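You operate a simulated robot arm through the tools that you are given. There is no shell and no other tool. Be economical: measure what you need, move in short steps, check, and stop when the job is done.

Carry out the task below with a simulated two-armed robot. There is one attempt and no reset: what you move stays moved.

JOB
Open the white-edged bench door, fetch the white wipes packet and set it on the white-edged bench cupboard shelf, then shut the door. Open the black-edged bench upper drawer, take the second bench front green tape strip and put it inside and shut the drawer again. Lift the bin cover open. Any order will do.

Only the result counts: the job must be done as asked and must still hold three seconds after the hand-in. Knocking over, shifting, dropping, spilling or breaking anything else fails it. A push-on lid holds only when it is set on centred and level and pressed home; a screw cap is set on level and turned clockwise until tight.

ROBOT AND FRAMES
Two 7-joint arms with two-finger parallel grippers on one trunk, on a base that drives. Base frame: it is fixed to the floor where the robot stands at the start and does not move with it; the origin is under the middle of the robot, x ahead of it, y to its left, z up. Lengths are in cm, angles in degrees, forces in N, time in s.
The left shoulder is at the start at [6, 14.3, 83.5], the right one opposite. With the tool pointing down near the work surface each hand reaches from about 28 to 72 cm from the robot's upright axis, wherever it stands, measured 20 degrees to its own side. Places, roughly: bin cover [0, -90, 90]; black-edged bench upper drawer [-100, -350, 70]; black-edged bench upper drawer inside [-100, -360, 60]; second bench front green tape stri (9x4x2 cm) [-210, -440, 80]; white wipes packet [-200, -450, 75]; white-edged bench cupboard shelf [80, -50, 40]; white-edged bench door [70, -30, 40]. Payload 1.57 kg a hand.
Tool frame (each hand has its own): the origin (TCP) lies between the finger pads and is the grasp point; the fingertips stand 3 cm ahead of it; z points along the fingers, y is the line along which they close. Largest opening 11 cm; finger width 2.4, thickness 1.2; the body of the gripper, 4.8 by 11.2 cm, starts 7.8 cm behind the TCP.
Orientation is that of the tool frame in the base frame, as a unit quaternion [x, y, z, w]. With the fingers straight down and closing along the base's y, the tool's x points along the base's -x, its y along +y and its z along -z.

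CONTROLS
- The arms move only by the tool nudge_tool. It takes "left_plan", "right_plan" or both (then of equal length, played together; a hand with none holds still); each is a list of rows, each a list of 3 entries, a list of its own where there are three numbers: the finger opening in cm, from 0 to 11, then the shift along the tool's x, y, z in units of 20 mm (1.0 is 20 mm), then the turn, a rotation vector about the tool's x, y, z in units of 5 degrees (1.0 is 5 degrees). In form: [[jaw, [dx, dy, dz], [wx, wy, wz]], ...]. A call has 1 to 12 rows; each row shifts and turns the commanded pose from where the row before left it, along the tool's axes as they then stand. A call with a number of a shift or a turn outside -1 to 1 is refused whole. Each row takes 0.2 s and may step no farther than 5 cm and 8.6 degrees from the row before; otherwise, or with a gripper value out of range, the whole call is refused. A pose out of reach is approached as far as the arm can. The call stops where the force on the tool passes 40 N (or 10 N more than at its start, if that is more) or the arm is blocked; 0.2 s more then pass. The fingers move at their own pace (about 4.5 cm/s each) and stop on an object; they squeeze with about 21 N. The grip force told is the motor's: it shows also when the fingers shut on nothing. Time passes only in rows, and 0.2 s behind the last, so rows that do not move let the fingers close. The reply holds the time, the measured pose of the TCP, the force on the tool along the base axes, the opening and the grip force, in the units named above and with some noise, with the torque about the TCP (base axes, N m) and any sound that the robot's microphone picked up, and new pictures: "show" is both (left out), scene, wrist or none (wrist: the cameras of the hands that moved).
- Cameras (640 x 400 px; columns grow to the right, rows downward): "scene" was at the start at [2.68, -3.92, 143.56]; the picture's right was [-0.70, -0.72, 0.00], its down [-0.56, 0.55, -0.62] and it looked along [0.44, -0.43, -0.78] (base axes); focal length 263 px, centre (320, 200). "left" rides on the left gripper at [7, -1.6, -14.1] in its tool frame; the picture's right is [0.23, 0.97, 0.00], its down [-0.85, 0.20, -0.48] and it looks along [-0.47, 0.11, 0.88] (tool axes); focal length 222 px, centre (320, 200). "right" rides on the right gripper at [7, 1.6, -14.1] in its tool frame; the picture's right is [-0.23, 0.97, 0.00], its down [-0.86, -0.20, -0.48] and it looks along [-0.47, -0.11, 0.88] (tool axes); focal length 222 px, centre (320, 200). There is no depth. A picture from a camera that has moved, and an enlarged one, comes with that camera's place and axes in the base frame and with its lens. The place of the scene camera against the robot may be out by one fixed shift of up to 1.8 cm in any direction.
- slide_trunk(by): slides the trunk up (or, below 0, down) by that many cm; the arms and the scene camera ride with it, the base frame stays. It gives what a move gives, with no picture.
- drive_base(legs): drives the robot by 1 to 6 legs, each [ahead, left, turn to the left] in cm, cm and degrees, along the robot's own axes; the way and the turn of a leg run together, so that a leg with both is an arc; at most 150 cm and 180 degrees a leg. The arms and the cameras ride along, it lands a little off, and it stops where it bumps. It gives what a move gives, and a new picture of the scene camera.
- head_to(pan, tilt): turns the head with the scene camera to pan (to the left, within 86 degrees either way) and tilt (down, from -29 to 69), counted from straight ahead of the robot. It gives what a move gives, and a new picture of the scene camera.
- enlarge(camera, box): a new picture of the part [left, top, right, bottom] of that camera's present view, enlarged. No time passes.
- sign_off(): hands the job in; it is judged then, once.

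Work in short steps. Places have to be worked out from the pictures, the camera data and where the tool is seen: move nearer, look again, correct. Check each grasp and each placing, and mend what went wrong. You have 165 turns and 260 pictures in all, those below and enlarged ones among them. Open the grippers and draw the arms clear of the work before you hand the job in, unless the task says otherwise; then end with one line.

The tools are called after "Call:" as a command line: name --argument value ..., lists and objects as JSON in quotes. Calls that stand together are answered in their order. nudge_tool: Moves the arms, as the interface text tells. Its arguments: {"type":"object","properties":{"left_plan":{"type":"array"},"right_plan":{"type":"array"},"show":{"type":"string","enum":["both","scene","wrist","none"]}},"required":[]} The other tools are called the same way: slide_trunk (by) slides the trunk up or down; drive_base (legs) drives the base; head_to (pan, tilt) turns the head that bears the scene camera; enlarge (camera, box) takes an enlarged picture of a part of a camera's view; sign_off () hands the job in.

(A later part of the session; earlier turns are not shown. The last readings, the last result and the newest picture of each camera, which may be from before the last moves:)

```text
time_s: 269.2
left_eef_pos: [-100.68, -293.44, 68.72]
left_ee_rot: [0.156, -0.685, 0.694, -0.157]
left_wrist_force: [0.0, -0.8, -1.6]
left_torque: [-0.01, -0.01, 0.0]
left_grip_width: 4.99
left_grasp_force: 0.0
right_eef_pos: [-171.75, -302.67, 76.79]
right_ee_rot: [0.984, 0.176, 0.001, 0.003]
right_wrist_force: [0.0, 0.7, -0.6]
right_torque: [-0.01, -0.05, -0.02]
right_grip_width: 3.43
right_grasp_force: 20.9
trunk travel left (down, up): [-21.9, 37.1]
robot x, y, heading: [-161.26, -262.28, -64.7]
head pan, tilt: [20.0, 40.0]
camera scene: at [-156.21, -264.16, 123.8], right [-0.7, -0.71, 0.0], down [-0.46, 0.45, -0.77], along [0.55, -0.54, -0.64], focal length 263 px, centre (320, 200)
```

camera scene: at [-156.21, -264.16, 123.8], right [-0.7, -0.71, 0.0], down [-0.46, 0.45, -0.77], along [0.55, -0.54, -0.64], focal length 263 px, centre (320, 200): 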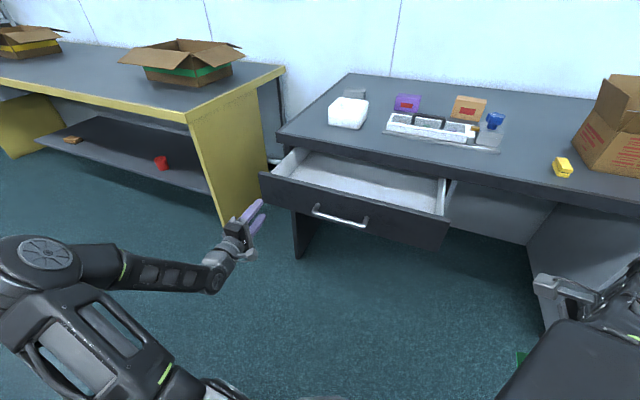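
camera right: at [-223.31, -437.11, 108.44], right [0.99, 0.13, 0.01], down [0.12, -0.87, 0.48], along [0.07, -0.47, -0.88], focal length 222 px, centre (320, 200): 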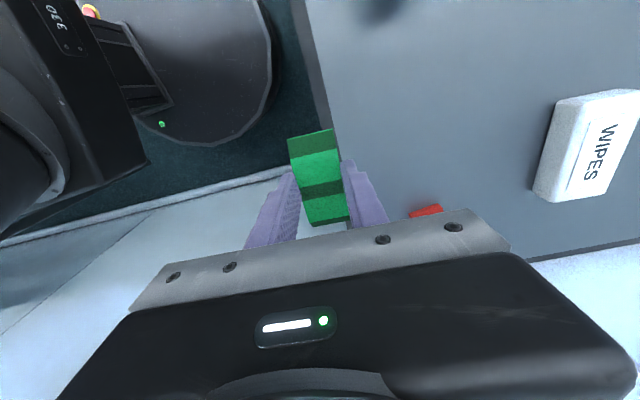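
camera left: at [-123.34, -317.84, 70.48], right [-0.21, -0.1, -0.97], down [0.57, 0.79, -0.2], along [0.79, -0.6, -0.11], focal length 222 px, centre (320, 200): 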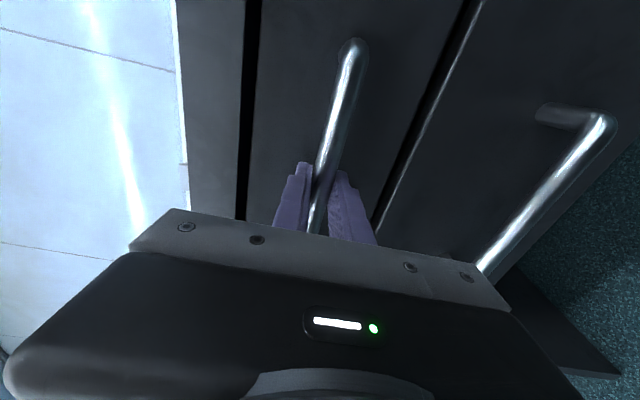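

Raise the trunk 15, shift left 14 and forward 10, then carry the strip over the drawer slowly.

Call:
slide_trunk --by 15

Call:
drive_base --legs '[[0, 14, 0], [9, 0, 0]]'

Call:
nudge_tool --right_plan '[[0, [0.4, 0.4, 0], [0, 0, 0]], [0, [0.8, 0.8, 0], [0, 0, 0]], [0, [1, 1, 0], [0, 0, 0]], [0, [1, 1, 0], [0, 0, 0]], [0, [1, 1, 0], [0, 0, 0]], [0, [1, 1, 0], [0, 0, 0]], [0, [1, 1, 0], [0, 0, 0]], [0, [1, 1, 0], [0, 0, 0]], [0, [1, 1, 0], [0, 0, 0]], [0, [1, 1, 0], [0, 0, 0]], [0, [1, 1, 0], [0, 0, 0]], [0, [0.5, 0.5, 0], [0, 0, 0]]]' --show "both"

```text
time_s: 271.0
left_eef_pos: [-100.49, -293.37, 83.64]
left_ee_rot: [0.156, -0.685, 0.694, -0.157]
left_wrist_force: [0.0, 0.7, 0.4]
left_torque: [0.0, -0.01, 0.02]
left_grip_width: 5.0
left_grasp_force: 0.1
right_eef_pos: [-171.74, -302.82, 91.77]
right_ee_rot: [0.984, 0.176, 0.002, 0.003]
right_wrist_force: [-0.9, 0.2, 0.5]
right_torque: [0.01, 0.03, 0.0]
right_grip_width: 3.45
right_grasp_force: 20.7
trunk travel left (down, up): [-36.9, 22.1]
robot x, y, heading: [-161.2, -261.89, -64.6]
head pan, tilt: [20.0, 40.0]
```

```text
time_s: 273.0
left_eef_pos: [-84.14, -295.48, 83.78]
left_ee_rot: [0.155, -0.684, 0.695, -0.158]
left_wrist_force: [1.0, -0.2, -0.1]
left_torque: [-0.04, -0.01, 0.0]
left_grip_width: 5.0
left_grasp_force: 0.0
right_eef_pos: [-155.32, -304.75, 91.84]
right_ee_rot: [0.985, 0.175, 0.001, 0.003]
right_wrist_force: [0.5, -0.2, 0.1]
right_torque: [0.01, 0.02, -0.01]
right_grip_width: 3.44
right_grasp_force: 21.4
trunk travel left (down, up): [-36.9, 22.1]
robot x, y, heading: [-144.63, -264.2, -64.2]
head pan, tilt: [20.0, 40.0]
camera scene: at [-139.79, -266.28, 138.8], right [-0.7, -0.71, 0.0], down [-0.46, 0.45, -0.77], along [0.55, -0.54, -0.64], focal length 263 px, centre (320, 200)
```

scene: 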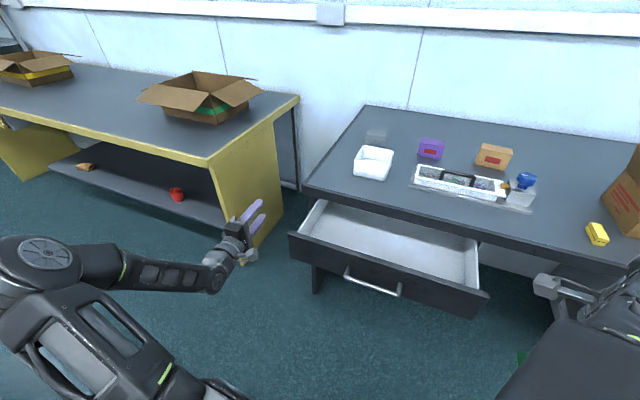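

```text
time_s: 275.6
left_eef_pos: [-84.26, -295.63, 83.89]
left_ee_rot: [0.156, -0.685, 0.694, -0.158]
left_wrist_force: [0.5, -0.2, 0.0]
left_torque: [0.02, 0.01, -0.04]
left_grip_width: 5.01
left_grasp_force: 0.2
right_eef_pos: [-127.65, -317.45, 92.03]
right_ee_rot: [0.985, 0.174, 0.0, 0.003]
right_wrist_force: [0.0, -0.2, 0.6]
right_torque: [-0.02, -0.03, 0.01]
right_grip_width: 3.44
right_grasp_force: 21.5
trunk travel left (down, up): [-36.9, 22.1]
robot x, y, heading: [-145.09, -264.27, -64.5]
head pan, tilt: [20.0, 40.0]
camera scene: at [-139.85, -266.24, 138.8], right [-0.7, -0.71, 0.0], down [-0.46, 0.45, -0.77], along [0.55, -0.54, -0.64], focal length 263 px, centre (320, 200)
camera right: at [-120.72, -316.64, 106.1], right [0.12, -0.99, 0.01], down [-0.87, -0.1, 0.48], along [-0.47, -0.06, -0.88], focal length 222 px, centre (320, 200)
```

scene: 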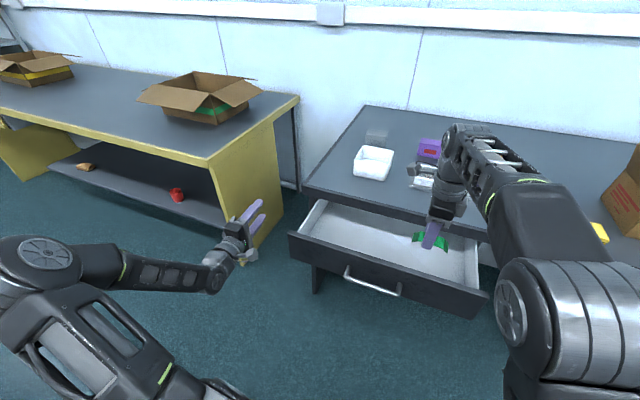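
right: 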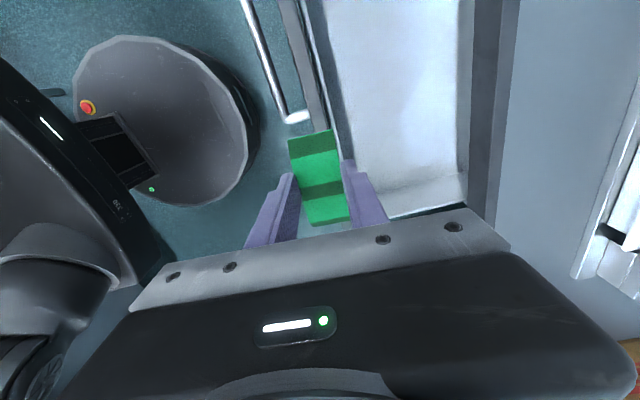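

Strip is over the front panel; move 11 cm further in and 9 cm left, then lower.

Call:
nudge_tool --right_plan '[[0, [0.4, 0.4, 0], [0, 0, 0]], [0, [0.7, 0.85, 0], [0, 0, 0]], [0, [0.8, 0.95, 0], [0, 0, 0]], [0, [0.8, 0.95, 0], [0, 0, 0]], [0, [0.7, 0.95, 0], [0, 0, 0]], [0, [0.4, 0.75, 0], [0, 0, 0]], [0, [0.2, 0.4, 0], [0, 0, 0]], [0, [0, 0, 0.5], [0, 0, 0]], [0, [0, 0, 0.8], [0, 0, 0]], [0, [0, 0, 0.8], [0, 0, 0]], [0, [0, 0, 0.8], [0, 0, 0]], [0, [0, 0, 0.5], [0, 0, 0]]]' --show "both"

```text
time_s: 278.2
left_eef_pos: [-84.24, -295.52, 83.76]
left_ee_rot: [0.156, -0.685, 0.694, -0.157]
left_wrist_force: [0.0, -0.4, 0.9]
left_torque: [-0.03, -0.01, 0.0]
left_grip_width: 5.0
left_grasp_force: 0.1
right_eef_pos: [-127.82, -317.56, 84.84]
right_ee_rot: [0.984, 0.176, -0.001, 0.003]
right_wrist_force: [-0.6, -0.5, -0.4]
right_torque: [0.0, -0.02, 0.03]
right_grip_width: 3.43
right_grasp_force: 20.8
right hand out of reach, approached as far as the arm can: row 1, 2, 3, 4, 5, 6, 7
trunk travel left (down, up): [-36.9, 22.1]
robot x, y, heading: [-144.89, -264.39, -64.5]
head pan, tilt: [20.0, 40.0]
camera scene: at [-139.83, -266.22, 138.8], right [-0.7, -0.71, 0.0], down [-0.46, 0.45, -0.77], along [0.55, -0.54, -0.64], focal length 263 px, centre (320, 200)
camera right: at [-120.71, -316.62, 98.95], right [0.12, -0.99, 0.01], down [-0.87, -0.1, 0.48], along [-0.47, -0.06, -0.88], focal length 222 px, centre (320, 200)
```

scene: 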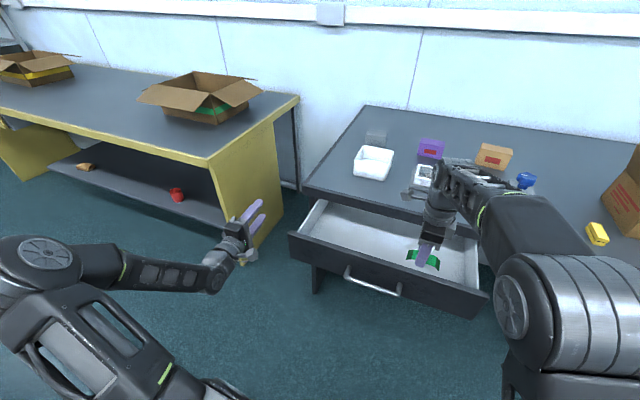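
right: 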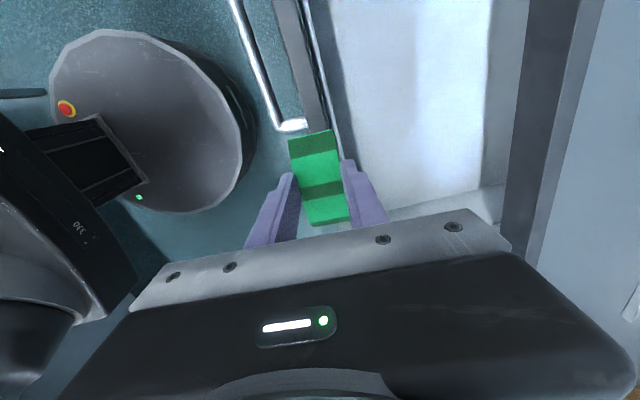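

Reach limit; bring the base 11 forward and 9 left instead.

Call:
drive_base --legs '[[0, 9, 0], [10, 0, 0]]'

Call:
enlarge --camera "right" --box '[0, 0, 640, 400]'

```text
time_s: 280.1
left_eef_pos: [-71.71, -300.38, 83.66]
left_ee_rot: [0.158, -0.684, 0.694, -0.16]
left_wrist_force: [0.6, -0.3, 0.7]
left_torque: [-0.04, 0.0, 0.01]
left_grip_width: 4.98
left_grasp_force: 0.0
right_eef_pos: [-115.09, -322.39, 84.83]
right_ee_rot: [0.984, 0.179, 0.0, 0.003]
right_wrist_force: [0.3, -0.3, -0.9]
right_torque: [0.02, 0.02, 0.02]
right_grip_width: 3.48
right_grasp_force: 21.2
trunk travel left (down, up): [-36.9, 22.1]
robot x, y, heading: [-132.58, -269.48, -64.2]
head pan, tilt: [20.0, 40.0]
camera scene: at [-127.46, -271.37, 138.8], right [-0.7, -0.72, 0.0], down [-0.46, 0.45, -0.77], along [0.55, -0.53, -0.64], focal length 263 px, centre (320, 200)
```

scene: 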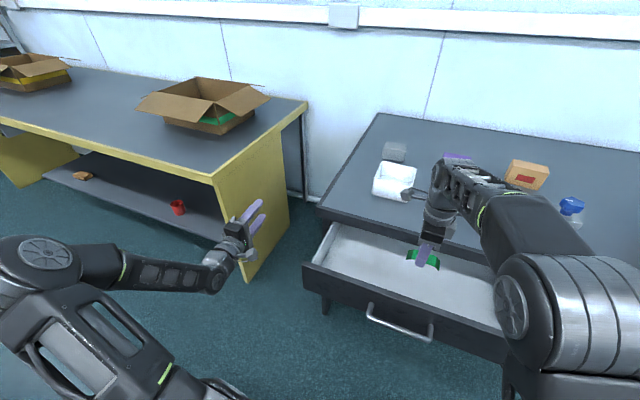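

```text
1.00 times, centred on (320, 200) of right (not enlarged: the box is as wide or as high as the picture)
camera zoom: at [-108.06, -321.63, 98.94], right [0.13, -0.99, 0.01], down [-0.87, -0.11, 0.48], along [-0.47, -0.07, -0.88], focal length 222 px, centre (320, 200)
```

zoom: 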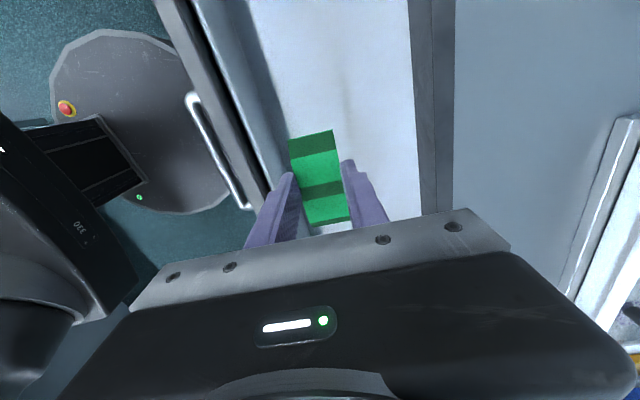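

Over the drawer interior. Lower it in.

Call:
nudge_tool --right_plan '[[0, [0, 0, 0.4], [0, 0, 0]], [0, [0, 0, 0.7], [0, 0, 0]], [0, [0, 0, 0.7], [0, 0, 0]], [0, [0, 0, 0.7], [0, 0, 0]], [0, [0, 0, 0.7], [0, 0, 0]], [0, [0, 0, 0.7], [0, 0, 0]], [0, [0, 0, 0.6], [0, 0, 0]], [0, [0, 0, 0.4], [0, 0, 0]], [0, [0, 0, 0.3], [0, 0, 0]], [0, [0, 0, 0.3], [0, 0, 0]], [0, [0, 0, 0.3], [0, 0, 0]], [0, [0, 0, 0.3], [0, 0, 0]]]' --show "wrist"

```text
time_s: 282.7
left_eef_pos: [-71.69, -300.28, 83.63]
left_ee_rot: [0.159, -0.684, 0.694, -0.159]
left_wrist_force: [0.8, -0.8, 0.5]
left_torque: [0.02, 0.0, -0.01]
left_grip_width: 5.0
left_grasp_force: 0.0
right_eef_pos: [-115.11, -322.49, 72.66]
right_ee_rot: [0.984, 0.178, -0.001, 0.002]
right_wrist_force: [0.2, 0.1, 0.0]
right_torque: [0.0, 0.01, -0.01]
right_grip_width: 3.45
right_grasp_force: 21.4
trunk travel left (down, up): [-36.9, 22.1]
robot x, y, heading: [-132.59, -269.48, -64.2]
head pan, tilt: [20.0, 40.0]
camera right: at [-108.13, -321.67, 86.87], right [0.13, -0.99, 0.01], down [-0.87, -0.11, 0.48], along [-0.47, -0.07, -0.88], focal length 222 px, centre (320, 200)
```

right: 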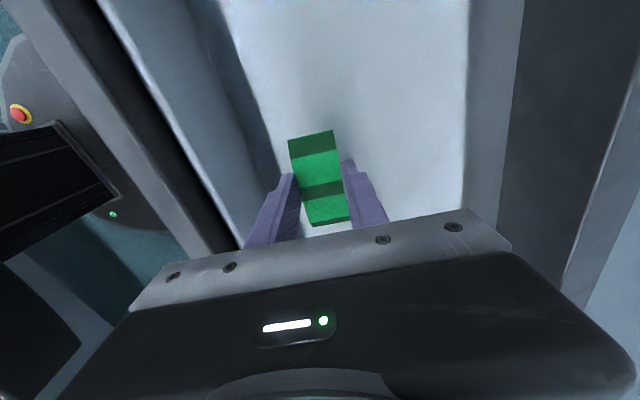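

Call:
nudge_tool --right_plan '[[0, [0, 0, 0.25], [0, 0, 0]], [0, [0, 0, 0.25], [0, 0, 0]], [0, [0, 0, 0.25], [0, 0, 0]], [0, [0, 0, 0.25], [0, 0, 0]], [0, [0, 0, 0.25], [0, 0, 0]], [0, [0, 0, 0.25], [0, 0, 0]], [0, [0, 0, 0.25], [0, 0, 0]], [0, [0, 0, 0.25], [0, 0, 0]]]' --show "wrist"

```text
time_s: 284.5
left_eef_pos: [-71.75, -300.27, 83.71]
left_ee_rot: [0.158, -0.684, 0.694, -0.159]
left_wrist_force: [0.0, 0.2, -0.5]
left_torque: [0.0, -0.02, 0.03]
left_grip_width: 5.03
left_grasp_force: 0.1
right_eef_pos: [-114.94, -322.49, 68.54]
right_ee_rot: [0.984, 0.179, 0.001, 0.003]
right_wrist_force: [0.4, -0.9, -0.2]
right_torque: [-0.01, 0.02, -0.02]
right_grip_width: 3.43
right_grasp_force: 20.7
trunk travel left (down, up): [-36.9, 22.1]
robot x, y, heading: [-132.48, -269.77, -64.3]
head pan, tilt: [20.0, 40.0]
camera right: at [-108.0, -321.62, 82.72], right [0.13, -0.99, 0.01], down [-0.87, -0.11, 0.48], along [-0.47, -0.07, -0.88], focal length 222 px, centre (320, 200)
```

right: 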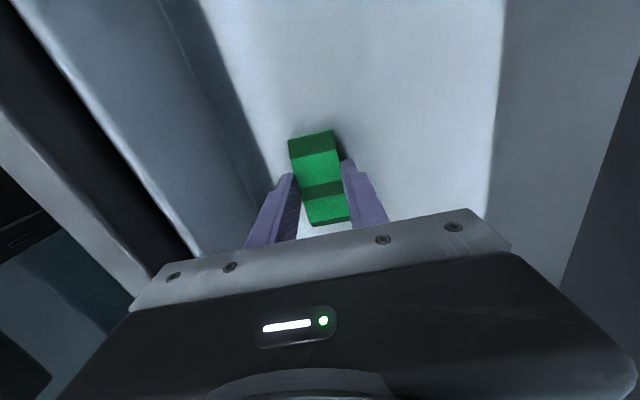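

Call:
nudge_tool --right_plan '[[0, [0, 0, 0.2], [0, 0, 0]], [0, [0, 0, 0.2], [0, 0, 0]], [0, [0, 0, 0.15], [0, 0, 0]], [0, [0, 0, 0.15], [0, 0, 0]], [0, [0, 0, 0.15], [0, 0, 0]]]' --show "wrist"

```text
time_s: 285.7
left_eef_pos: [-71.76, -300.23, 83.83]
left_ee_rot: [0.157, -0.684, 0.695, -0.159]
left_wrist_force: [-0.1, 0.2, -0.5]
left_torque: [0.0, 0.02, -0.02]
left_grip_width: 5.01
left_grasp_force: 0.1
right_eef_pos: [-115.09, -322.58, 67.24]
right_ee_rot: [0.984, 0.179, 0.003, 0.006]
right_wrist_force: [-1.7, -1.8, 29.1]
right_torque: [0.09, 0.17, 0.02]
right_grip_width: 3.45
right_grasp_force: 21.0
trunk travel left (down, up): [-36.9, 22.1]
robot x, y, heading: [-132.94, -269.37, -64.2]
head pan, tilt: [20.0, 40.0]
camera right: at [-108.06, -321.57, 81.48], right [0.13, -0.99, 0.01], down [-0.87, -0.11, 0.47], along [-0.47, -0.07, -0.88], focal length 222 px, centre (320, 200)
```

right: 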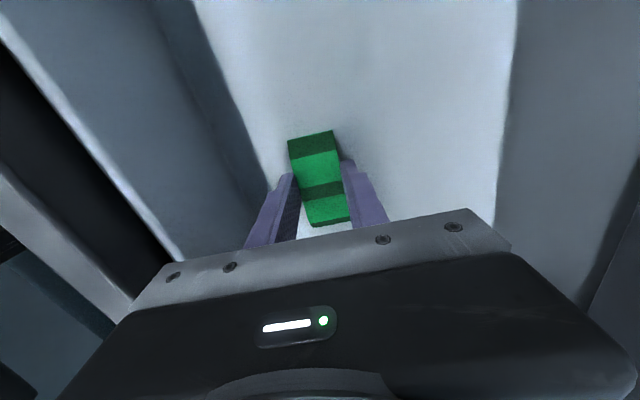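

Contact with the drawer bottom. Ease up a hair, release, and rise.

Call:
nudge_tool --right_plan '[[0, [0, 0, -0.1], [0, 0, 0]], [3.8, [0, 0, 0], [0, 0, 0]], [5, [0, 0, 0], [0, 0, 0]], [5.5, [0, 0, 0], [0, 0, 0]], [5.5, [0, 0, -0.4], [0, 0, 0]], [5.5, [0, 0, -0.8], [0, 0, 0]], [5.5, [0, 0, -1], [0, 0, 0]], [5.5, [0, 0, -1], [0, 0, 0]], [5.5, [0, 0, -1], [0, 0, 0]], [5.5, [0, 0, -1], [0, 0, 0]], [5.5, [0, 0, -1], [0, 0, 0]], [5.5, [0, 0, -1], [0, 0, 0]]]' --show "wrist"

```text
time_s: 288.3
left_eef_pos: [-71.76, -300.33, 83.8]
left_ee_rot: [0.158, -0.684, 0.694, -0.159]
left_wrist_force: [1.1, 0.1, 0.5]
left_torque: [0.02, 0.04, 0.01]
left_grip_width: 5.03
left_grasp_force: 0.1
right_eef_pos: [-115.18, -322.37, 81.39]
right_ee_rot: [0.984, 0.178, 0.0, 0.003]
right_wrist_force: [0.3, 0.3, 0.6]
right_torque: [0.01, -0.01, 0.01]
right_grip_width: 5.52
right_grasp_force: 0.0
trunk travel left (down, up): [-36.9, 22.1]
robot x, y, heading: [-132.4, -269.29, -64.2]
head pan, tilt: [20.0, 40.0]
camera right: at [-108.03, -321.49, 95.57], right [0.13, -0.99, 0.01], down [-0.87, -0.11, 0.48], along [-0.47, -0.07, -0.88], focal length 222 px, centre (320, 200)
```

right: 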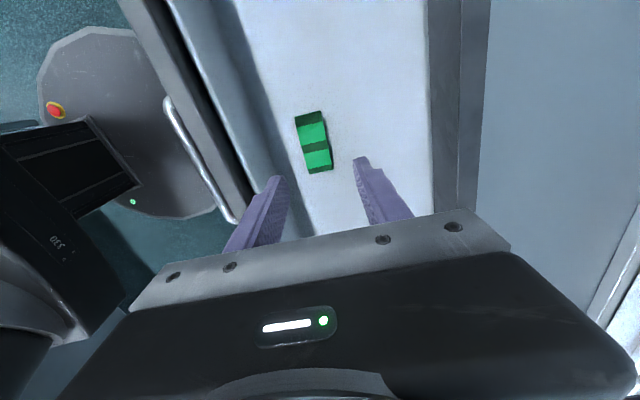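

The strip lies in the drawer. Retract the right hand up and back; then I'll close the drawer by pushing its front with the left fingertips above the handle.

Call:
nudge_tool --right_plan '[[5.5, [0, 0, -1], [0, 0, 0]], [5.5, [0, 0, -1], [0, 0, 0]], [5.5, [0, 0, -1], [0, 0, 0]], [5.5, [0, 0, -1], [0, 0, 0]], [5.5, [0, -1, -0.5], [0, 0, 0]], [5.5, [-0.5, -1, -0.5], [0, 0, 0]], [5.5, [-1, -1, 0], [0, 0, 0]], [5.5, [-1, -1, 0], [0, 0, 0]], [5.5, [-1, -1, 0], [0, 0, 0]], [5.5, [-1, -1, 0], [0, 0, 0]], [5.5, [-1, -1, 0], [0, 0, 0]], [5.5, [-1, -1, 0], [0, 0, 0]]]' --left_plan '[[0, [0, 0, 0], [0, 0, 0]], [0, [0, 0, 0], [0, 0, 0]], [0, [0, 0, 0], [0, 0, 0]], [0, [0, 0, 0], [0, 0, 0]], [0, [0, 0, 0], [0, 0, 0]], [0, [0, 0, 0], [0, 0, 0]], [0, [0, 0, 0], [0, 0, 0]], [0, [0, 0, 0], [0, 0, 0]], [0, [0, 0, 0], [0, 0, 0]], [0, [0, 0, 0], [0, 0, 0]], [0, [0, 0, 0], [0, 0, 0]], [0, [0, 0, 0], [0, 0, 0]]]' --show "none"

Call:
drive_base --legs '[[-18, 0, 0], [0, -48, 0]]'

Call:
slide_trunk --by -10.7

Call:
enlarge --camera "left" --box '[0, 0, 640, 400]'

```text
time_s: 290.9
left_eef_pos: [-71.72, -300.32, 83.7]
left_ee_rot: [0.158, -0.684, 0.694, -0.159]
left_wrist_force: [0.6, 0.7, -0.5]
left_torque: [0.02, 0.02, -0.03]
left_grip_width: 0.0
left_grasp_force: 20.9
right_eef_pos: [-133.06, -312.03, 91.55]
right_ee_rot: [0.984, 0.178, 0.0, 0.004]
right_wrist_force: [0.4, -0.2, 0.0]
right_torque: [0.04, -0.02, 0.02]
right_grip_width: 5.5
right_grasp_force: 0.1
trunk travel left (down, up): [-36.9, 22.1]
robot x, y, heading: [-132.47, -269.47, -64.1]
head pan, tilt: [20.0, 40.0]
```

```text
time_s: 294.8
left_eef_pos: [-122.13, -304.57, 83.78]
left_ee_rot: [0.16, -0.683, 0.694, -0.16]
left_wrist_force: [0.0, 0.1, 0.0]
left_torque: [0.04, 0.0, 0.03]
left_grip_width: 0.01
left_grasp_force: 20.7
right_eef_pos: [-183.29, -316.62, 91.59]
right_ee_rot: [0.983, 0.181, 0.0, 0.003]
right_wrist_force: [-0.2, -0.8, 0.4]
right_torque: [0.01, -0.03, -0.01]
right_grip_width: 5.5
right_grasp_force: 0.1
trunk travel left (down, up): [-36.9, 22.1]
robot x, y, heading: [-183.11, -274.05, -63.8]
head pan, tilt: [20.0, 40.0]
camera scene: at [-178.03, -275.94, 138.8], right [-0.69, -0.72, 0.0], down [-0.46, 0.45, -0.77], along [0.55, -0.53, -0.64], focal length 263 px, centre (320, 200)
```

scene: 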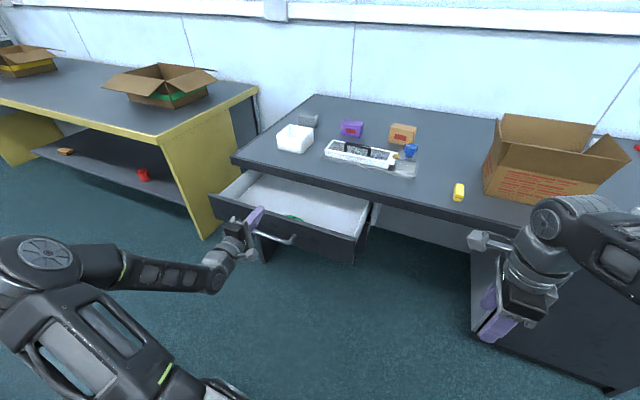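

```text
time_s: 296.2
left_eef_pos: [-122.07, -304.58, 73.02]
left_ee_rot: [0.161, -0.684, 0.693, -0.161]
left_wrist_force: [0.7, -0.4, -0.7]
left_torque: [-0.02, 0.02, -0.02]
left_grip_width: 0.0
left_grasp_force: 20.8
right_eef_pos: [-183.35, -316.72, 80.82]
right_ee_rot: [0.983, 0.182, 0.0, 0.004]
right_wrist_force: [-0.2, -0.3, -0.8]
right_torque: [0.0, 0.01, 0.02]
right_grip_width: 5.48
right_grasp_force: 0.1
trunk travel left (down, up): [-26.2, 32.8]
robot x, y, heading: [-183.18, -273.92, -63.7]
head pan, tilt: [20.0, 40.0]
```

```text
1.00 times, centred on (320, 200) of left (not enlarged: the box is as wide or as high as the picture)
camera zoom: at [-134.53, -294.96, 74.53], right [-0.2, -0.11, -0.97], down [0.56, 0.8, -0.21], along [0.81, -0.58, -0.1], focal length 222 px, centre (320, 200)
```

zoom: 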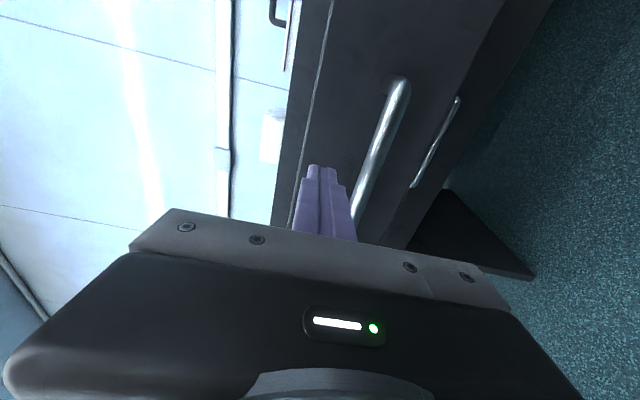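

Fingertip is above the handle, facing the panel. Push by driving forward.

Call:
slide_trunk --by -0.6

Call:
drive_base --legs '[[18, 0, 0]]'

```text
time_s: 296.7
left_eef_pos: [-122.01, -304.6, 72.5]
left_ee_rot: [0.16, -0.684, 0.693, -0.161]
left_wrist_force: [0.7, -0.5, -0.2]
left_torque: [0.01, 0.03, 0.0]
left_grip_width: 0.0
left_grasp_force: 21.1
right_eef_pos: [-183.34, -316.59, 80.27]
right_ee_rot: [0.983, 0.181, 0.002, 0.003]
right_wrist_force: [0.5, -0.6, 0.6]
right_torque: [-0.02, 0.01, 0.03]
right_grip_width: 5.52
right_grasp_force: 0.0
trunk travel left (down, up): [-25.6, 33.4]
robot x, y, heading: [-183.04, -274.14, -63.9]
head pan, tilt: [20.0, 40.0]
```

```text
time_s: 298.2
left_eef_pos: [-114.29, -320.81, 72.44]
left_ee_rot: [0.158, -0.684, 0.693, -0.16]
left_wrist_force: [-0.5, 0.3, 0.6]
left_torque: [0.01, -0.04, -0.05]
left_grip_width: 0.0
left_grasp_force: 21.2
right_eef_pos: [-175.61, -332.83, 80.21]
right_ee_rot: [0.984, 0.18, 0.0, 0.004]
right_wrist_force: [-0.8, 0.1, 0.2]
right_torque: [0.04, 0.01, -0.01]
right_grip_width: 5.49
right_grasp_force: 0.0
trunk travel left (down, up): [-25.6, 33.4]
robot x, y, heading: [-175.18, -290.0, -63.9]
head pan, tilt: [20.0, 40.0]
camera scene: at [-170.13, -292.04, 127.5], right [-0.7, -0.72, 0.0], down [-0.46, 0.45, -0.77], along [0.55, -0.53, -0.64], focal length 263 px, centre (320, 200)
```

scene: 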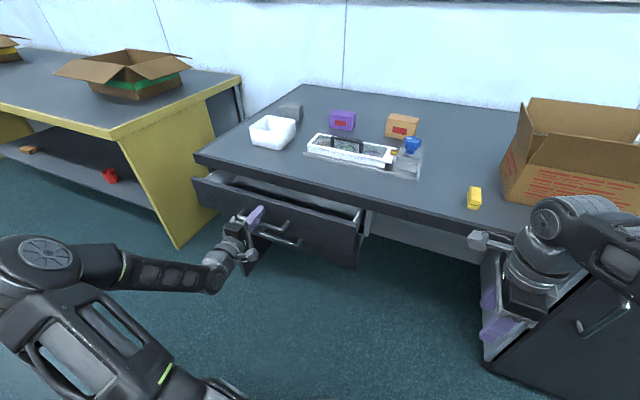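

Call:
drive_base --legs '[[10, 0, 0]]'

```text
time_s: 299.5
left_eef_pos: [-110.05, -329.15, 72.39]
left_ee_rot: [0.16, -0.683, 0.694, -0.162]
left_wrist_force: [-1.3, 2.7, 0.7]
left_torque: [0.02, -0.01, -0.04]
left_grip_width: 0.0
left_grasp_force: 20.8
right_eef_pos: [-171.11, -341.56, 80.2]
right_ee_rot: [0.983, 0.182, 0.0, 0.004]
right_wrist_force: [0.2, -0.4, 0.7]
right_torque: [0.01, 0.01, -0.01]
right_grip_width: 5.5
right_grasp_force: 0.0
trunk travel left (down, up): [-25.6, 33.4]
robot x, y, heading: [-170.87, -298.7, -63.8]
head pan, tilt: [20.0, 40.0]
stopped in leg 1: the force on the tool passed its limit at 79 N (the readings are from after the stop); the commanded pose is now the measured one
camera scene: at [-165.87, -300.71, 127.5], right [-0.69, -0.72, 0.0], down [-0.46, 0.44, -0.77], along [0.55, -0.53, -0.64], focal length 263 px, centre (320, 200)
```

scene: 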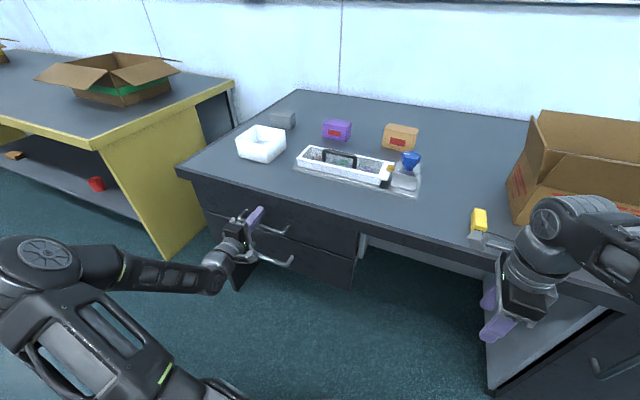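

Drawer is shut (firm stop, fingertips at the closed plane). Now for the wipes: back off, raise the trunk, roll the left hand 90° (to later take the packet horizontally), and raise the right hand.

Call:
drive_base --legs '[[-8, 0, 0]]'

Call:
slide_trunk --by 21.3

Call:
nudge_tool --left_plan '[[10, [0, 0, 0], [0, 0, 1]], [10, [0, 0, 0], [0, 0, 1]], [10, [0, 0, 0], [0, 0, 1]], [10, [0, 0, 0], [0, 0, 1]], [10, [0, 0, 0], [0, 0, 1]], [10, [0, 0, 0], [0, 0, 1]], [10, [0, 0, 0], [0, 0, 1]], [10, [0, 0, 0], [0, 0, 1]], [10, [0, 0, 0], [0, 0, 1]], [10, [0, 0, 0], [0, 0, 1]], [10, [0, 0, 0], [0, 0, 1]], [10, [0, 0, 0], [0, 0, 1]]]' --right_plan '[[10, [0, 0, 0], [0, 0, 1]], [10, [0, 0, 0], [0, 0, 1]], [10, [0, 0, 0], [0, 0, 1]], [10, [0, 0, 0], [0, 0, 1]], [10, [0, 0, 0], [0, 0, 1]], [10, [0, 0, 0], [0, 0, 1]], [10, [0, 0, 0], [0, 0, 0]], [10, [0, 0, 0], [0, 0, 0]], [10, [0, 0, 0], [0, 0, 0]], [10, [0, 0, 0], [0, 0, 0]], [10, [0, 0, 0], [0, 0, 0]], [10, [0, 0, 0], [0, 0, 0]]]' --show "none"

Call:
nudge_tool --left_plan '[[10, [0, 0, 0], [0, 0, 1]], [10, [0, 0, 0], [0, 0, 1]], [10, [0, 0, 0], [0, 0, 1]], [10, [0, 0, 0], [0, 0, 1]], [10, [0, 0, 0], [0, 0, 1]], [10, [0, 0, 0], [0, 0, 1]]]' --show "scene"

```text
time_s: 300.5
left_eef_pos: [-113.71, -322.07, 72.35]
left_ee_rot: [0.161, -0.684, 0.694, -0.16]
left_wrist_force: [-0.6, 0.4, 0.1]
left_torque: [0.03, 0.0, 0.03]
left_grip_width: 0.0
left_grasp_force: 20.8
right_eef_pos: [-174.68, -334.37, 80.23]
right_ee_rot: [0.983, 0.181, -0.001, 0.003]
right_wrist_force: [0.4, -0.3, 0.3]
right_torque: [-0.01, -0.03, 0.05]
right_grip_width: 5.49
right_grasp_force: 0.1
trunk travel left (down, up): [-25.6, 33.4]
robot x, y, heading: [-174.21, -291.77, -63.8]
head pan, tilt: [20.0, 40.0]
camera scene: at [-169.4, -293.53, 127.51], right [-0.69, -0.72, 0.0], down [-0.46, 0.45, -0.77], along [0.55, -0.53, -0.64], focal length 263 px, centre (320, 200)
```

scene: 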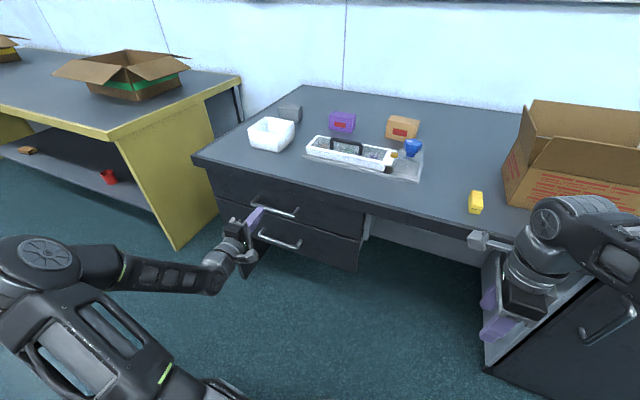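

```text
time_s: 302.8
left_eef_pos: [-113.64, -322.0, 93.71]
left_ee_rot: [0.16, -0.684, 0.694, -0.16]
left_wrist_force: [0.1, 0.7, 0.4]
left_torque: [-0.04, -0.01, -0.01]
left_grip_width: 0.01
left_grasp_force: 21.1
right_eef_pos: [-174.64, -334.23, 101.43]
right_ee_rot: [0.984, 0.181, 0.0, 0.003]
right_wrist_force: [-0.6, -0.3, 0.4]
right_torque: [0.0, -0.03, 0.01]
right_grip_width: 5.48
right_grasp_force: 0.0
trunk travel left (down, up): [-46.9, 12.1]
robot x, y, heading: [-174.72, -291.63, -64.1]
head pan, tilt: [20.0, 40.0]
```

```text
time_s: 305.4
left_eef_pos: [-113.75, -321.95, 93.72]
left_ee_rot: [0.203, 0.672, -0.52, 0.487]
left_wrist_force: [-0.1, 0.3, 0.4]
left_torque: [0.03, 0.0, 0.03]
left_grip_width: 10.01
left_grasp_force: 0.0
right_eef_pos: [-174.63, -334.2, 101.4]
right_ee_rot: [0.997, -0.08, 0.0, 0.004]
right_wrist_force: [0.0, 0.9, 0.1]
right_torque: [0.02, 0.02, -0.02]
right_grip_width: 10.0
right_grasp_force: 0.1
trunk travel left (down, up): [-46.9, 12.1]
robot x, y, heading: [-174.52, -291.73, -63.8]
head pan, tilt: [20.0, 40.0]
```

```text
time_s: 306.8
left_eef_pos: [-113.59, -321.95, 93.53]
left_ee_rot: [0.37, 0.596, -0.376, 0.605]
left_wrist_force: [0.5, -1.0, 1.3]
left_torque: [0.01, 0.01, 0.03]
left_grip_width: 9.99
left_grasp_force: 0.1
right_eef_pos: [-174.66, -334.34, 101.48]
right_ee_rot: [0.997, -0.08, 0.001, 0.002]
right_wrist_force: [-0.1, 0.2, 0.2]
right_torque: [0.01, -0.01, 0.0]
right_grip_width: 9.98
right_grasp_force: 0.1
trunk travel left (down, up): [-46.9, 12.1]
robot x, y, heading: [-174.61, -291.58, -64.0]
head pan, tilt: [20.0, 40.0]
camera scene: at [-169.4, -293.54, 148.8], right [-0.69, -0.72, 0.0], down [-0.46, 0.45, -0.77], along [0.55, -0.53, -0.64], focal length 263 px, centre (320, 200)
```

scene: 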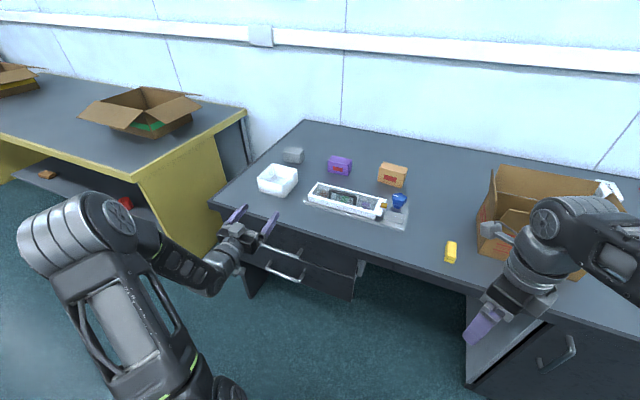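

Drawer confirmed shut. Drive to the right end of the bench again for the packet.

Call:
drive_base --legs '[[-3, 0, 0], [0, -80, 0], [0, -78, 0], [14, 0, 0], [0, 0, 90], [0, -70, 0]]'

Call:
enlarge --camera "right" --box '[0, 0, 640, 400]'

```text
time_s: 323.5
left_eef_pos: [-250.06, -375.31, 93.61]
left_ee_rot: [-0.154, 0.684, 0.155, 0.696]
left_wrist_force: [0.1, 0.9, -1.4]
left_torque: [0.03, 0.02, -0.03]
left_grip_width: 9.99
left_grasp_force: 0.1
right_eef_pos: [-238.79, -436.48, 101.48]
right_ee_rot: [0.767, 0.641, 0.003, 0.001]
right_wrist_force: [0.3, 0.8, 0.2]
right_torque: [0.02, -0.02, 0.01]
right_grip_width: 9.98
right_grasp_force: 0.1
trunk travel left (down, up): [-46.9, 12.1]
robot x, y, heading: [-281.16, -435.51, 25.0]
head pan, tilt: [20.0, 40.0]
camera scene: at [-277.84, -429.39, 148.8], right [0.71, -0.71, 0.0], down [-0.45, -0.46, -0.77], along [0.54, 0.54, -0.64], focal length 263 px, centre (320, 200)
```

scene: 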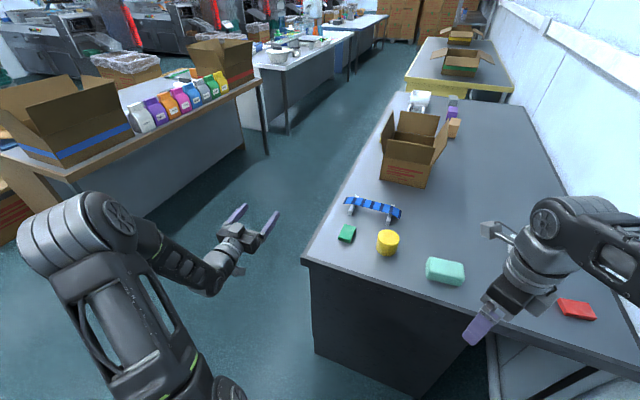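

```text
1.00 times, centred on (320, 200) of right (not enlarged: the box is as wide or as high as the picture)
camera zoom: at [-236.15, -430.01, 115.61], right [0.92, -0.4, 0.0], down [-0.35, -0.81, 0.48], along [-0.18, -0.44, -0.88], focal length 222 px, centre (320, 200)
```

zoom: 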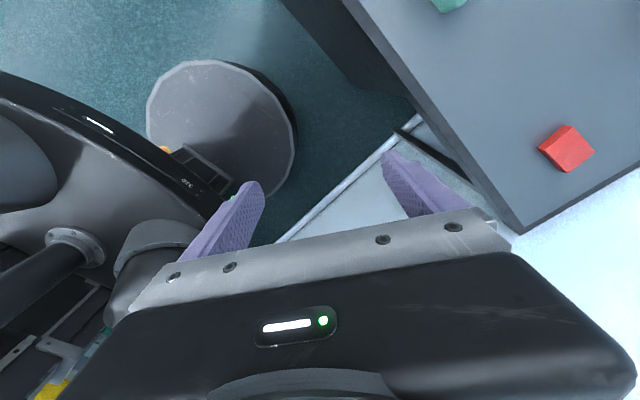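

Call:
drive_base --legs '[[0, -16, 0], [20, 0, 0]]'

Call:
enlarge --camera "right" --box '[0, 0, 640, 400]'

```text
time_s: 326.1
left_eef_pos: [-225.23, -380.7, 93.48]
left_ee_rot: [-0.153, 0.686, 0.153, 0.695]
left_wrist_force: [0.5, -0.3, 0.2]
left_torque: [-0.02, -0.01, 0.01]
left_grip_width: 9.97
left_grasp_force: 0.0
right_eef_pos: [-214.17, -442.11, 101.48]
right_ee_rot: [0.768, 0.641, 0.003, 0.001]
right_wrist_force: [1.5, -0.1, -0.3]
right_torque: [0.01, 0.03, -0.01]
right_grip_width: 10.0
right_grasp_force: 0.1
trunk travel left (down, up): [-46.9, 12.1]
robot x, y, heading: [-257.1, -441.08, 25.0]
head pan, tilt: [20.0, 40.0]
camera scene: at [-253.15, -434.84, 148.8], right [0.71, -0.71, 0.0], down [-0.46, -0.46, -0.77], along [0.54, 0.54, -0.64], focal length 263 px, centre (320, 200)
```

scene: 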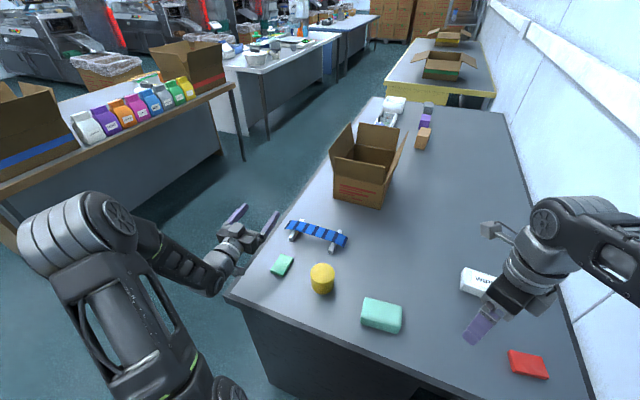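

```text
1.00 times, centred on (320, 200) of right (not enlarged: the box is as wide or as high as the picture)
camera zoom: at [-211.47, -435.56, 115.57], right [0.92, -0.4, 0.0], down [-0.35, -0.81, 0.48], along [-0.19, -0.44, -0.88], focal length 222 px, centre (320, 200)
```

zoom: 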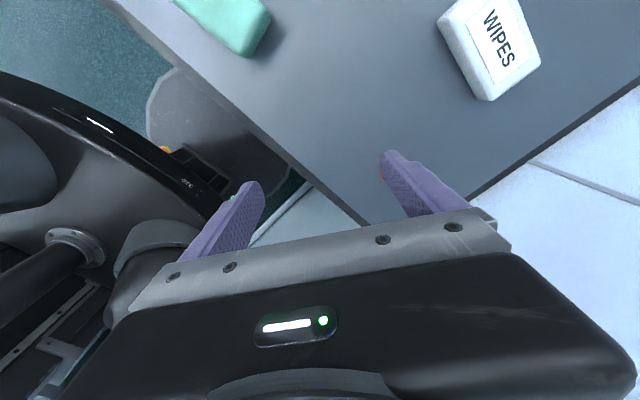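

Call:
nudge_tool --right_plan '[[10, [0.27, 0.95, 0], [0, 0, 0]], [10, [0.27, 0.95, 0], [0, 0, 0]], [10, [0.27, 0.95, 0], [0, 0, 0]], [10, [0.27, 0.95, 0], [0, 0, 0]], [10, [0.27, 0.95, 0.2], [0, 0, 0]], [10, [0.27, 0.95, 0.2], [0, 0, 0]], [10, [0.27, 0.95, 0.2], [0, 0, 0]], [10, [0.27, 0.95, 0.2], [0, 0, -0.6]], [10, [0.27, 0.95, 0.2], [0, 0, -1]], [10, [0.27, 0.95, 0.2], [0, 0, -1]], [10, [0.27, 0.95, 0.2], [0, 0, -1]], [10, [0.27, 0.75, 0.2], [0, 0, 0]]]' --show "wrist"

```text
time_s: 328.7
left_eef_pos: [-225.43, -380.78, 93.54]
left_ee_rot: [-0.154, 0.686, 0.154, 0.695]
left_wrist_force: [0.7, 0.0, -0.6]
left_torque: [-0.01, 0.0, 0.01]
left_grip_width: 9.97
left_grasp_force: 0.0
right_eef_pos: [-191.11, -438.24, 98.36]
right_ee_rot: [0.657, 0.754, 0.003, 0.002]
right_wrist_force: [0.2, -0.2, 0.2]
right_torque: [-0.05, 0.01, 0.02]
right_grip_width: 10.01
right_grasp_force: 0.1
trunk travel left (down, up): [-46.9, 12.1]
robot x, y, heading: [-256.58, -441.1, 24.9]
head pan, tilt: [20.0, 40.0]
camera right: at [-190.54, -431.35, 112.52], right [1.0, -0.09, 0.01], down [-0.09, -0.87, 0.48], along [-0.04, -0.48, -0.88], focal length 222 px, centre (320, 200)
```

right: 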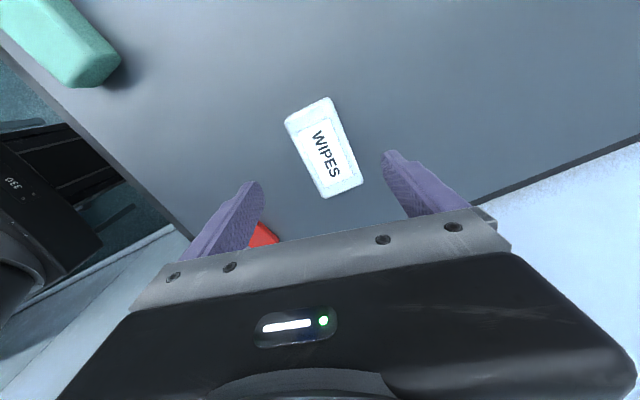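

Packet ≈13×6 cm, nearly aligned. Rotate 8°, shift to grip 2 cm off-centre (leaving one end free for the left hand), descend and close.

Call:
nudge_tool --right_plan '[[10, [-0.7, 0.25, 0.5], [0, 0, -0.8]], [10, [-0.7, 0, 0.8], [0, 0, -0.8]], [10, [0, 0, 1], [0, 0, 0]], [10, [0, 0, 1], [0, 0, 0]], [10, [0, 0, 1], [0, 0, 0]], [10, [0, 0, 1], [0, 0, 0]], [10, [0, 0, 0.5], [0, 0, 0]]]' --show "wrist"

```text
time_s: 330.3
left_eef_pos: [-225.32, -380.81, 93.57]
left_ee_rot: [-0.153, 0.686, 0.153, 0.695]
left_wrist_force: [-0.2, -0.1, 0.5]
left_torque: [-0.01, 0.04, 0.01]
left_grip_width: 10.01
left_grasp_force: 0.0
right_eef_pos: [-190.17, -441.15, 86.83]
right_ee_rot: [0.603, 0.798, 0.002, 0.002]
right_wrist_force: [-0.4, -0.1, -0.7]
right_torque: [0.0, -0.01, 0.0]
right_grip_width: 10.0
right_grasp_force: 0.0
trunk travel left (down, up): [-46.9, 12.1]
robot x, y, heading: [-256.67, -440.95, 24.9]
head pan, tilt: [20.0, 40.0]
camera right: at [-190.62, -434.12, 100.98], right [1.0, 0.05, 0.01], down [0.04, -0.88, 0.48], along [0.03, -0.48, -0.88], focal length 222 px, centre (320, 200)
```

right: 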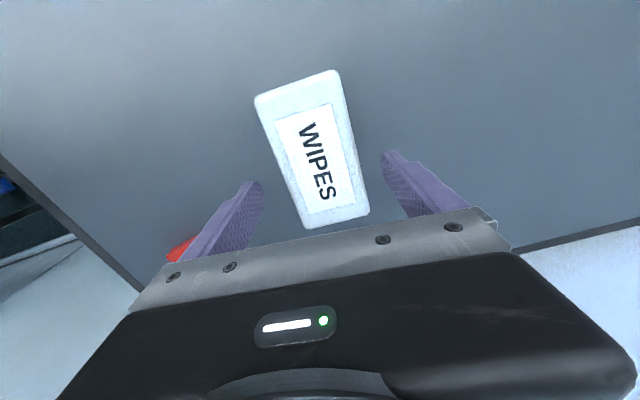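

Call:
nudge_tool --right_plan '[[10, [0, 0, 0.8], [0, 0, 0]], [9, [0, 0, 0.5], [0, 0, 0]], [7, [0, 0, 0], [0, 0, 0]], [5, [0, 0, 0], [0, 0, 0]], [0, [0, 0, 0], [0, 0, 0]], [0, [0, 0, 0], [0, 0, 0]], [0, [0, 0, 0], [0, 0, 0]], [0, [0, 0, -0.2], [0, 0, 0]], [0, [0, 0, -0.4], [0, 0, 0]], [0, [0, 0, -0.5], [0, 0, 0]], [0, [0, 0, -0.5], [0, 0, 0]]]' --show "wrist"

```text
time_s: 332.7
left_eef_pos: [-225.32, -380.64, 93.6]
left_ee_rot: [-0.152, 0.685, 0.152, 0.696]
left_wrist_force: [0.1, -0.4, 0.3]
left_torque: [-0.04, 0.02, -0.03]
left_grip_width: 10.0
left_grasp_force: 0.1
right_eef_pos: [-190.44, -440.99, 87.42]
right_ee_rot: [0.603, 0.798, 0.003, 0.002]
right_wrist_force: [-0.4, 0.3, -1.3]
right_torque: [0.0, 0.01, 0.01]
right_grip_width: 6.6
right_grasp_force: 21.5
trunk travel left (down, up): [-46.9, 12.1]
robot x, y, heading: [-256.58, -440.96, 25.0]
head pan, tilt: [20.0, 40.0]
camera right: at [-190.79, -434.05, 101.63], right [1.0, 0.05, 0.01], down [0.04, -0.88, 0.48], along [0.03, -0.48, -0.88], focal length 222 px, centre (320, 200)
```

right: 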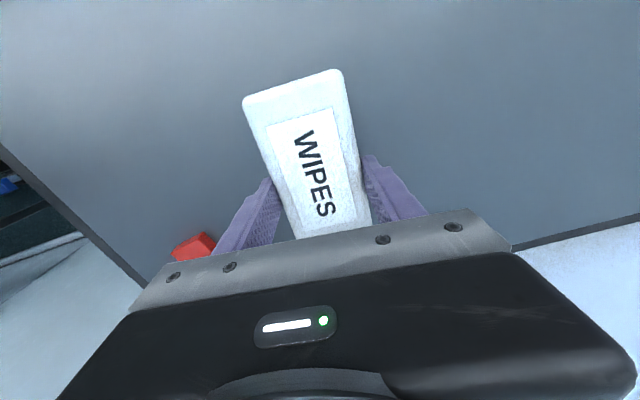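

Gripped (6.6 cm) and lifting. Raise it and pull back toward the robot.

Call:
nudge_tool --right_plan '[[0, [0, 0, -0.4], [0, 0, 0]], [0, [0, 0, -0.5], [0, 0, 0]], [0, [0, 0, -0.6], [0, 0, 0]], [0, [0, 0, -0.6], [0, 0, 0]], [0, [0, 0, -0.6], [0, 0, 0]], [0, [0, 0, -0.6], [0, 0, 0]], [0, [0, 0, -0.6], [0, 0, 0]], [0, [0, 0, -0.6], [0, 0, 0]], [0, [0, 0, -0.6], [0, 0, 0]], [0, [0, 0, -0.5], [0, 0, 0]], [0, [0, 0, -0.4], [0, 0, 0]], [0, [0, 0, -0.2], [0, 0, 0]]]' --show "none"

Call:
nudge_tool --right_plan '[[0, [0, -0.3, 0], [0, 0, 0]], [0, [0, -0.6, 0], [0, 0, 0]], [0, [0, -0.8, 0], [0, 0, 0]], [0, [0, -0.8, 0], [0, 0, 0]], [0, [0, -0.8, 0], [0, 0, 0]], [0, [0, -0.8, 0], [0, 0, 0]], [0, [0, -0.8, 0], [0, 0, 0]], [0, [0, -0.8, 0], [0, 0, 0]], [0, [0, -0.8, 0], [0, 0, 0]], [0, [0, -0.8, 0], [0, 0, 0]], [0, [0, -0.6, 0], [0, 0, 0]], [0, [0, -0.3, 0], [0, 0, 0]]]' --show "wrist"

```text
time_s: 335.3
left_eef_pos: [-225.35, -380.69, 93.65]
left_ee_rot: [-0.154, 0.685, 0.154, 0.695]
left_wrist_force: [-0.5, 0.3, 0.3]
left_torque: [0.0, 0.01, -0.02]
left_grip_width: 10.02
left_grasp_force: 0.1
right_eef_pos: [-190.46, -441.1, 98.96]
right_ee_rot: [0.604, 0.797, 0.003, 0.002]
right_wrist_force: [-0.3, -0.6, -1.1]
right_torque: [0.04, -0.01, -0.06]
right_grip_width: 6.59
right_grasp_force: 21.3
right hand out of reach, approached as far as the arm can: row 11
trunk travel left (down, up): [-46.9, 12.1]
robot x, y, heading: [-256.56, -440.95, 24.9]
head pan, tilt: [20.0, 40.0]
```

```text
time_s: 337.9
left_eef_pos: [-225.43, -380.72, 93.69]
left_ee_rot: [-0.154, 0.685, 0.154, 0.696]
left_wrist_force: [0.3, -0.8, -0.8]
left_torque: [-0.01, 0.02, -0.03]
left_grip_width: 9.99
left_grasp_force: 0.0
right_eef_pos: [-206.35, -445.57, 98.72]
right_ee_rot: [0.604, 0.797, 0.003, 0.002]
right_wrist_force: [-0.6, -0.5, -0.8]
right_torque: [-0.02, 0.02, 0.01]
right_grip_width: 6.57
right_grasp_force: 21.3
trunk travel left (down, up): [-46.9, 12.1]
robot x, y, heading: [-256.8, -441.22, 24.9]
head pan, tilt: [20.0, 40.0]
camera right: at [-206.75, -438.6, 112.81], right [1.0, 0.04, 0.01], down [0.04, -0.88, 0.48], along [0.03, -0.48, -0.88], focal length 222 px, centre (320, 200)
```

right: 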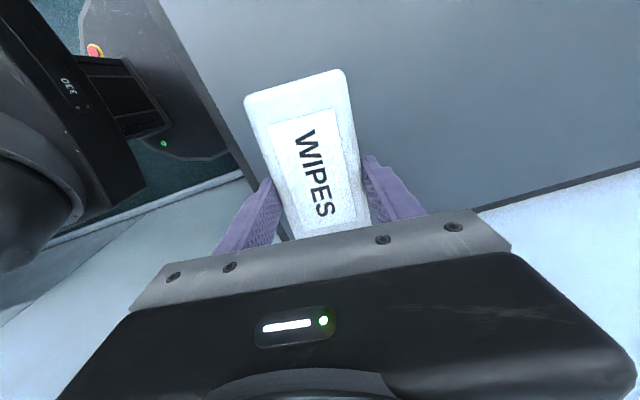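

Packet secure. Drive back: out of the gap, turn, reverse along the table end to the aisle, then along the aisle to the white bench.

Call:
drive_base --legs '[[-20, 0, 0], [0, 80, 0], [0, 0, -90], [0, -4, 0], [-140, 0, 0], [-135, 0, 0]]'

```text
time_s: 357.4
left_eef_pos: [-324.01, -229.83, 93.63]
left_ee_rot: [0.404, 0.573, -0.414, 0.581]
left_wrist_force: [-0.1, 0.2, 0.1]
left_torque: [0.0, -0.03, 0.01]
left_grip_width: 10.0
left_grasp_force: 0.0
right_eef_pos: [-390.54, -242.51, 98.74]
right_ee_rot: [0.996, 0.087, 0.0, 0.004]
right_wrist_force: [-0.2, 0.3, 0.0]
right_torque: [-0.01, -0.05, -0.01]
right_grip_width: 6.54
right_grasp_force: 20.5
trunk travel left (down, up): [-46.9, 12.1]
robot x, y, heading: [-381.18, -192.9, -70.5]
head pan, tilt: [20.0, 40.0]
stopped in leg 6: the robot was blocked; the commanded pose is now the measured one
camera scene: at [-376.15, -194.94, 148.82], right [-0.77, -0.63, 0.0], down [-0.41, 0.5, -0.77], along [0.49, -0.59, -0.64], focal length 263 px, centre (320, 200)
```

scene: 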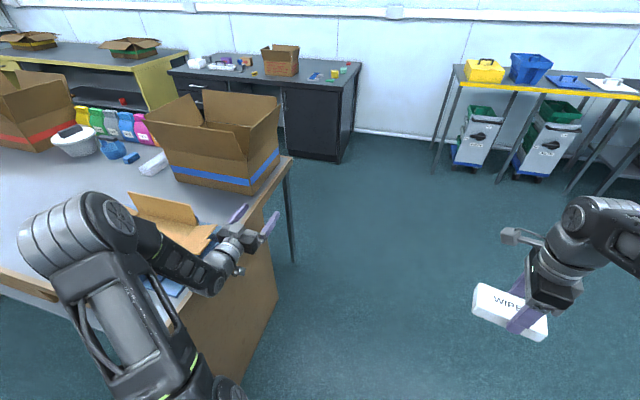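

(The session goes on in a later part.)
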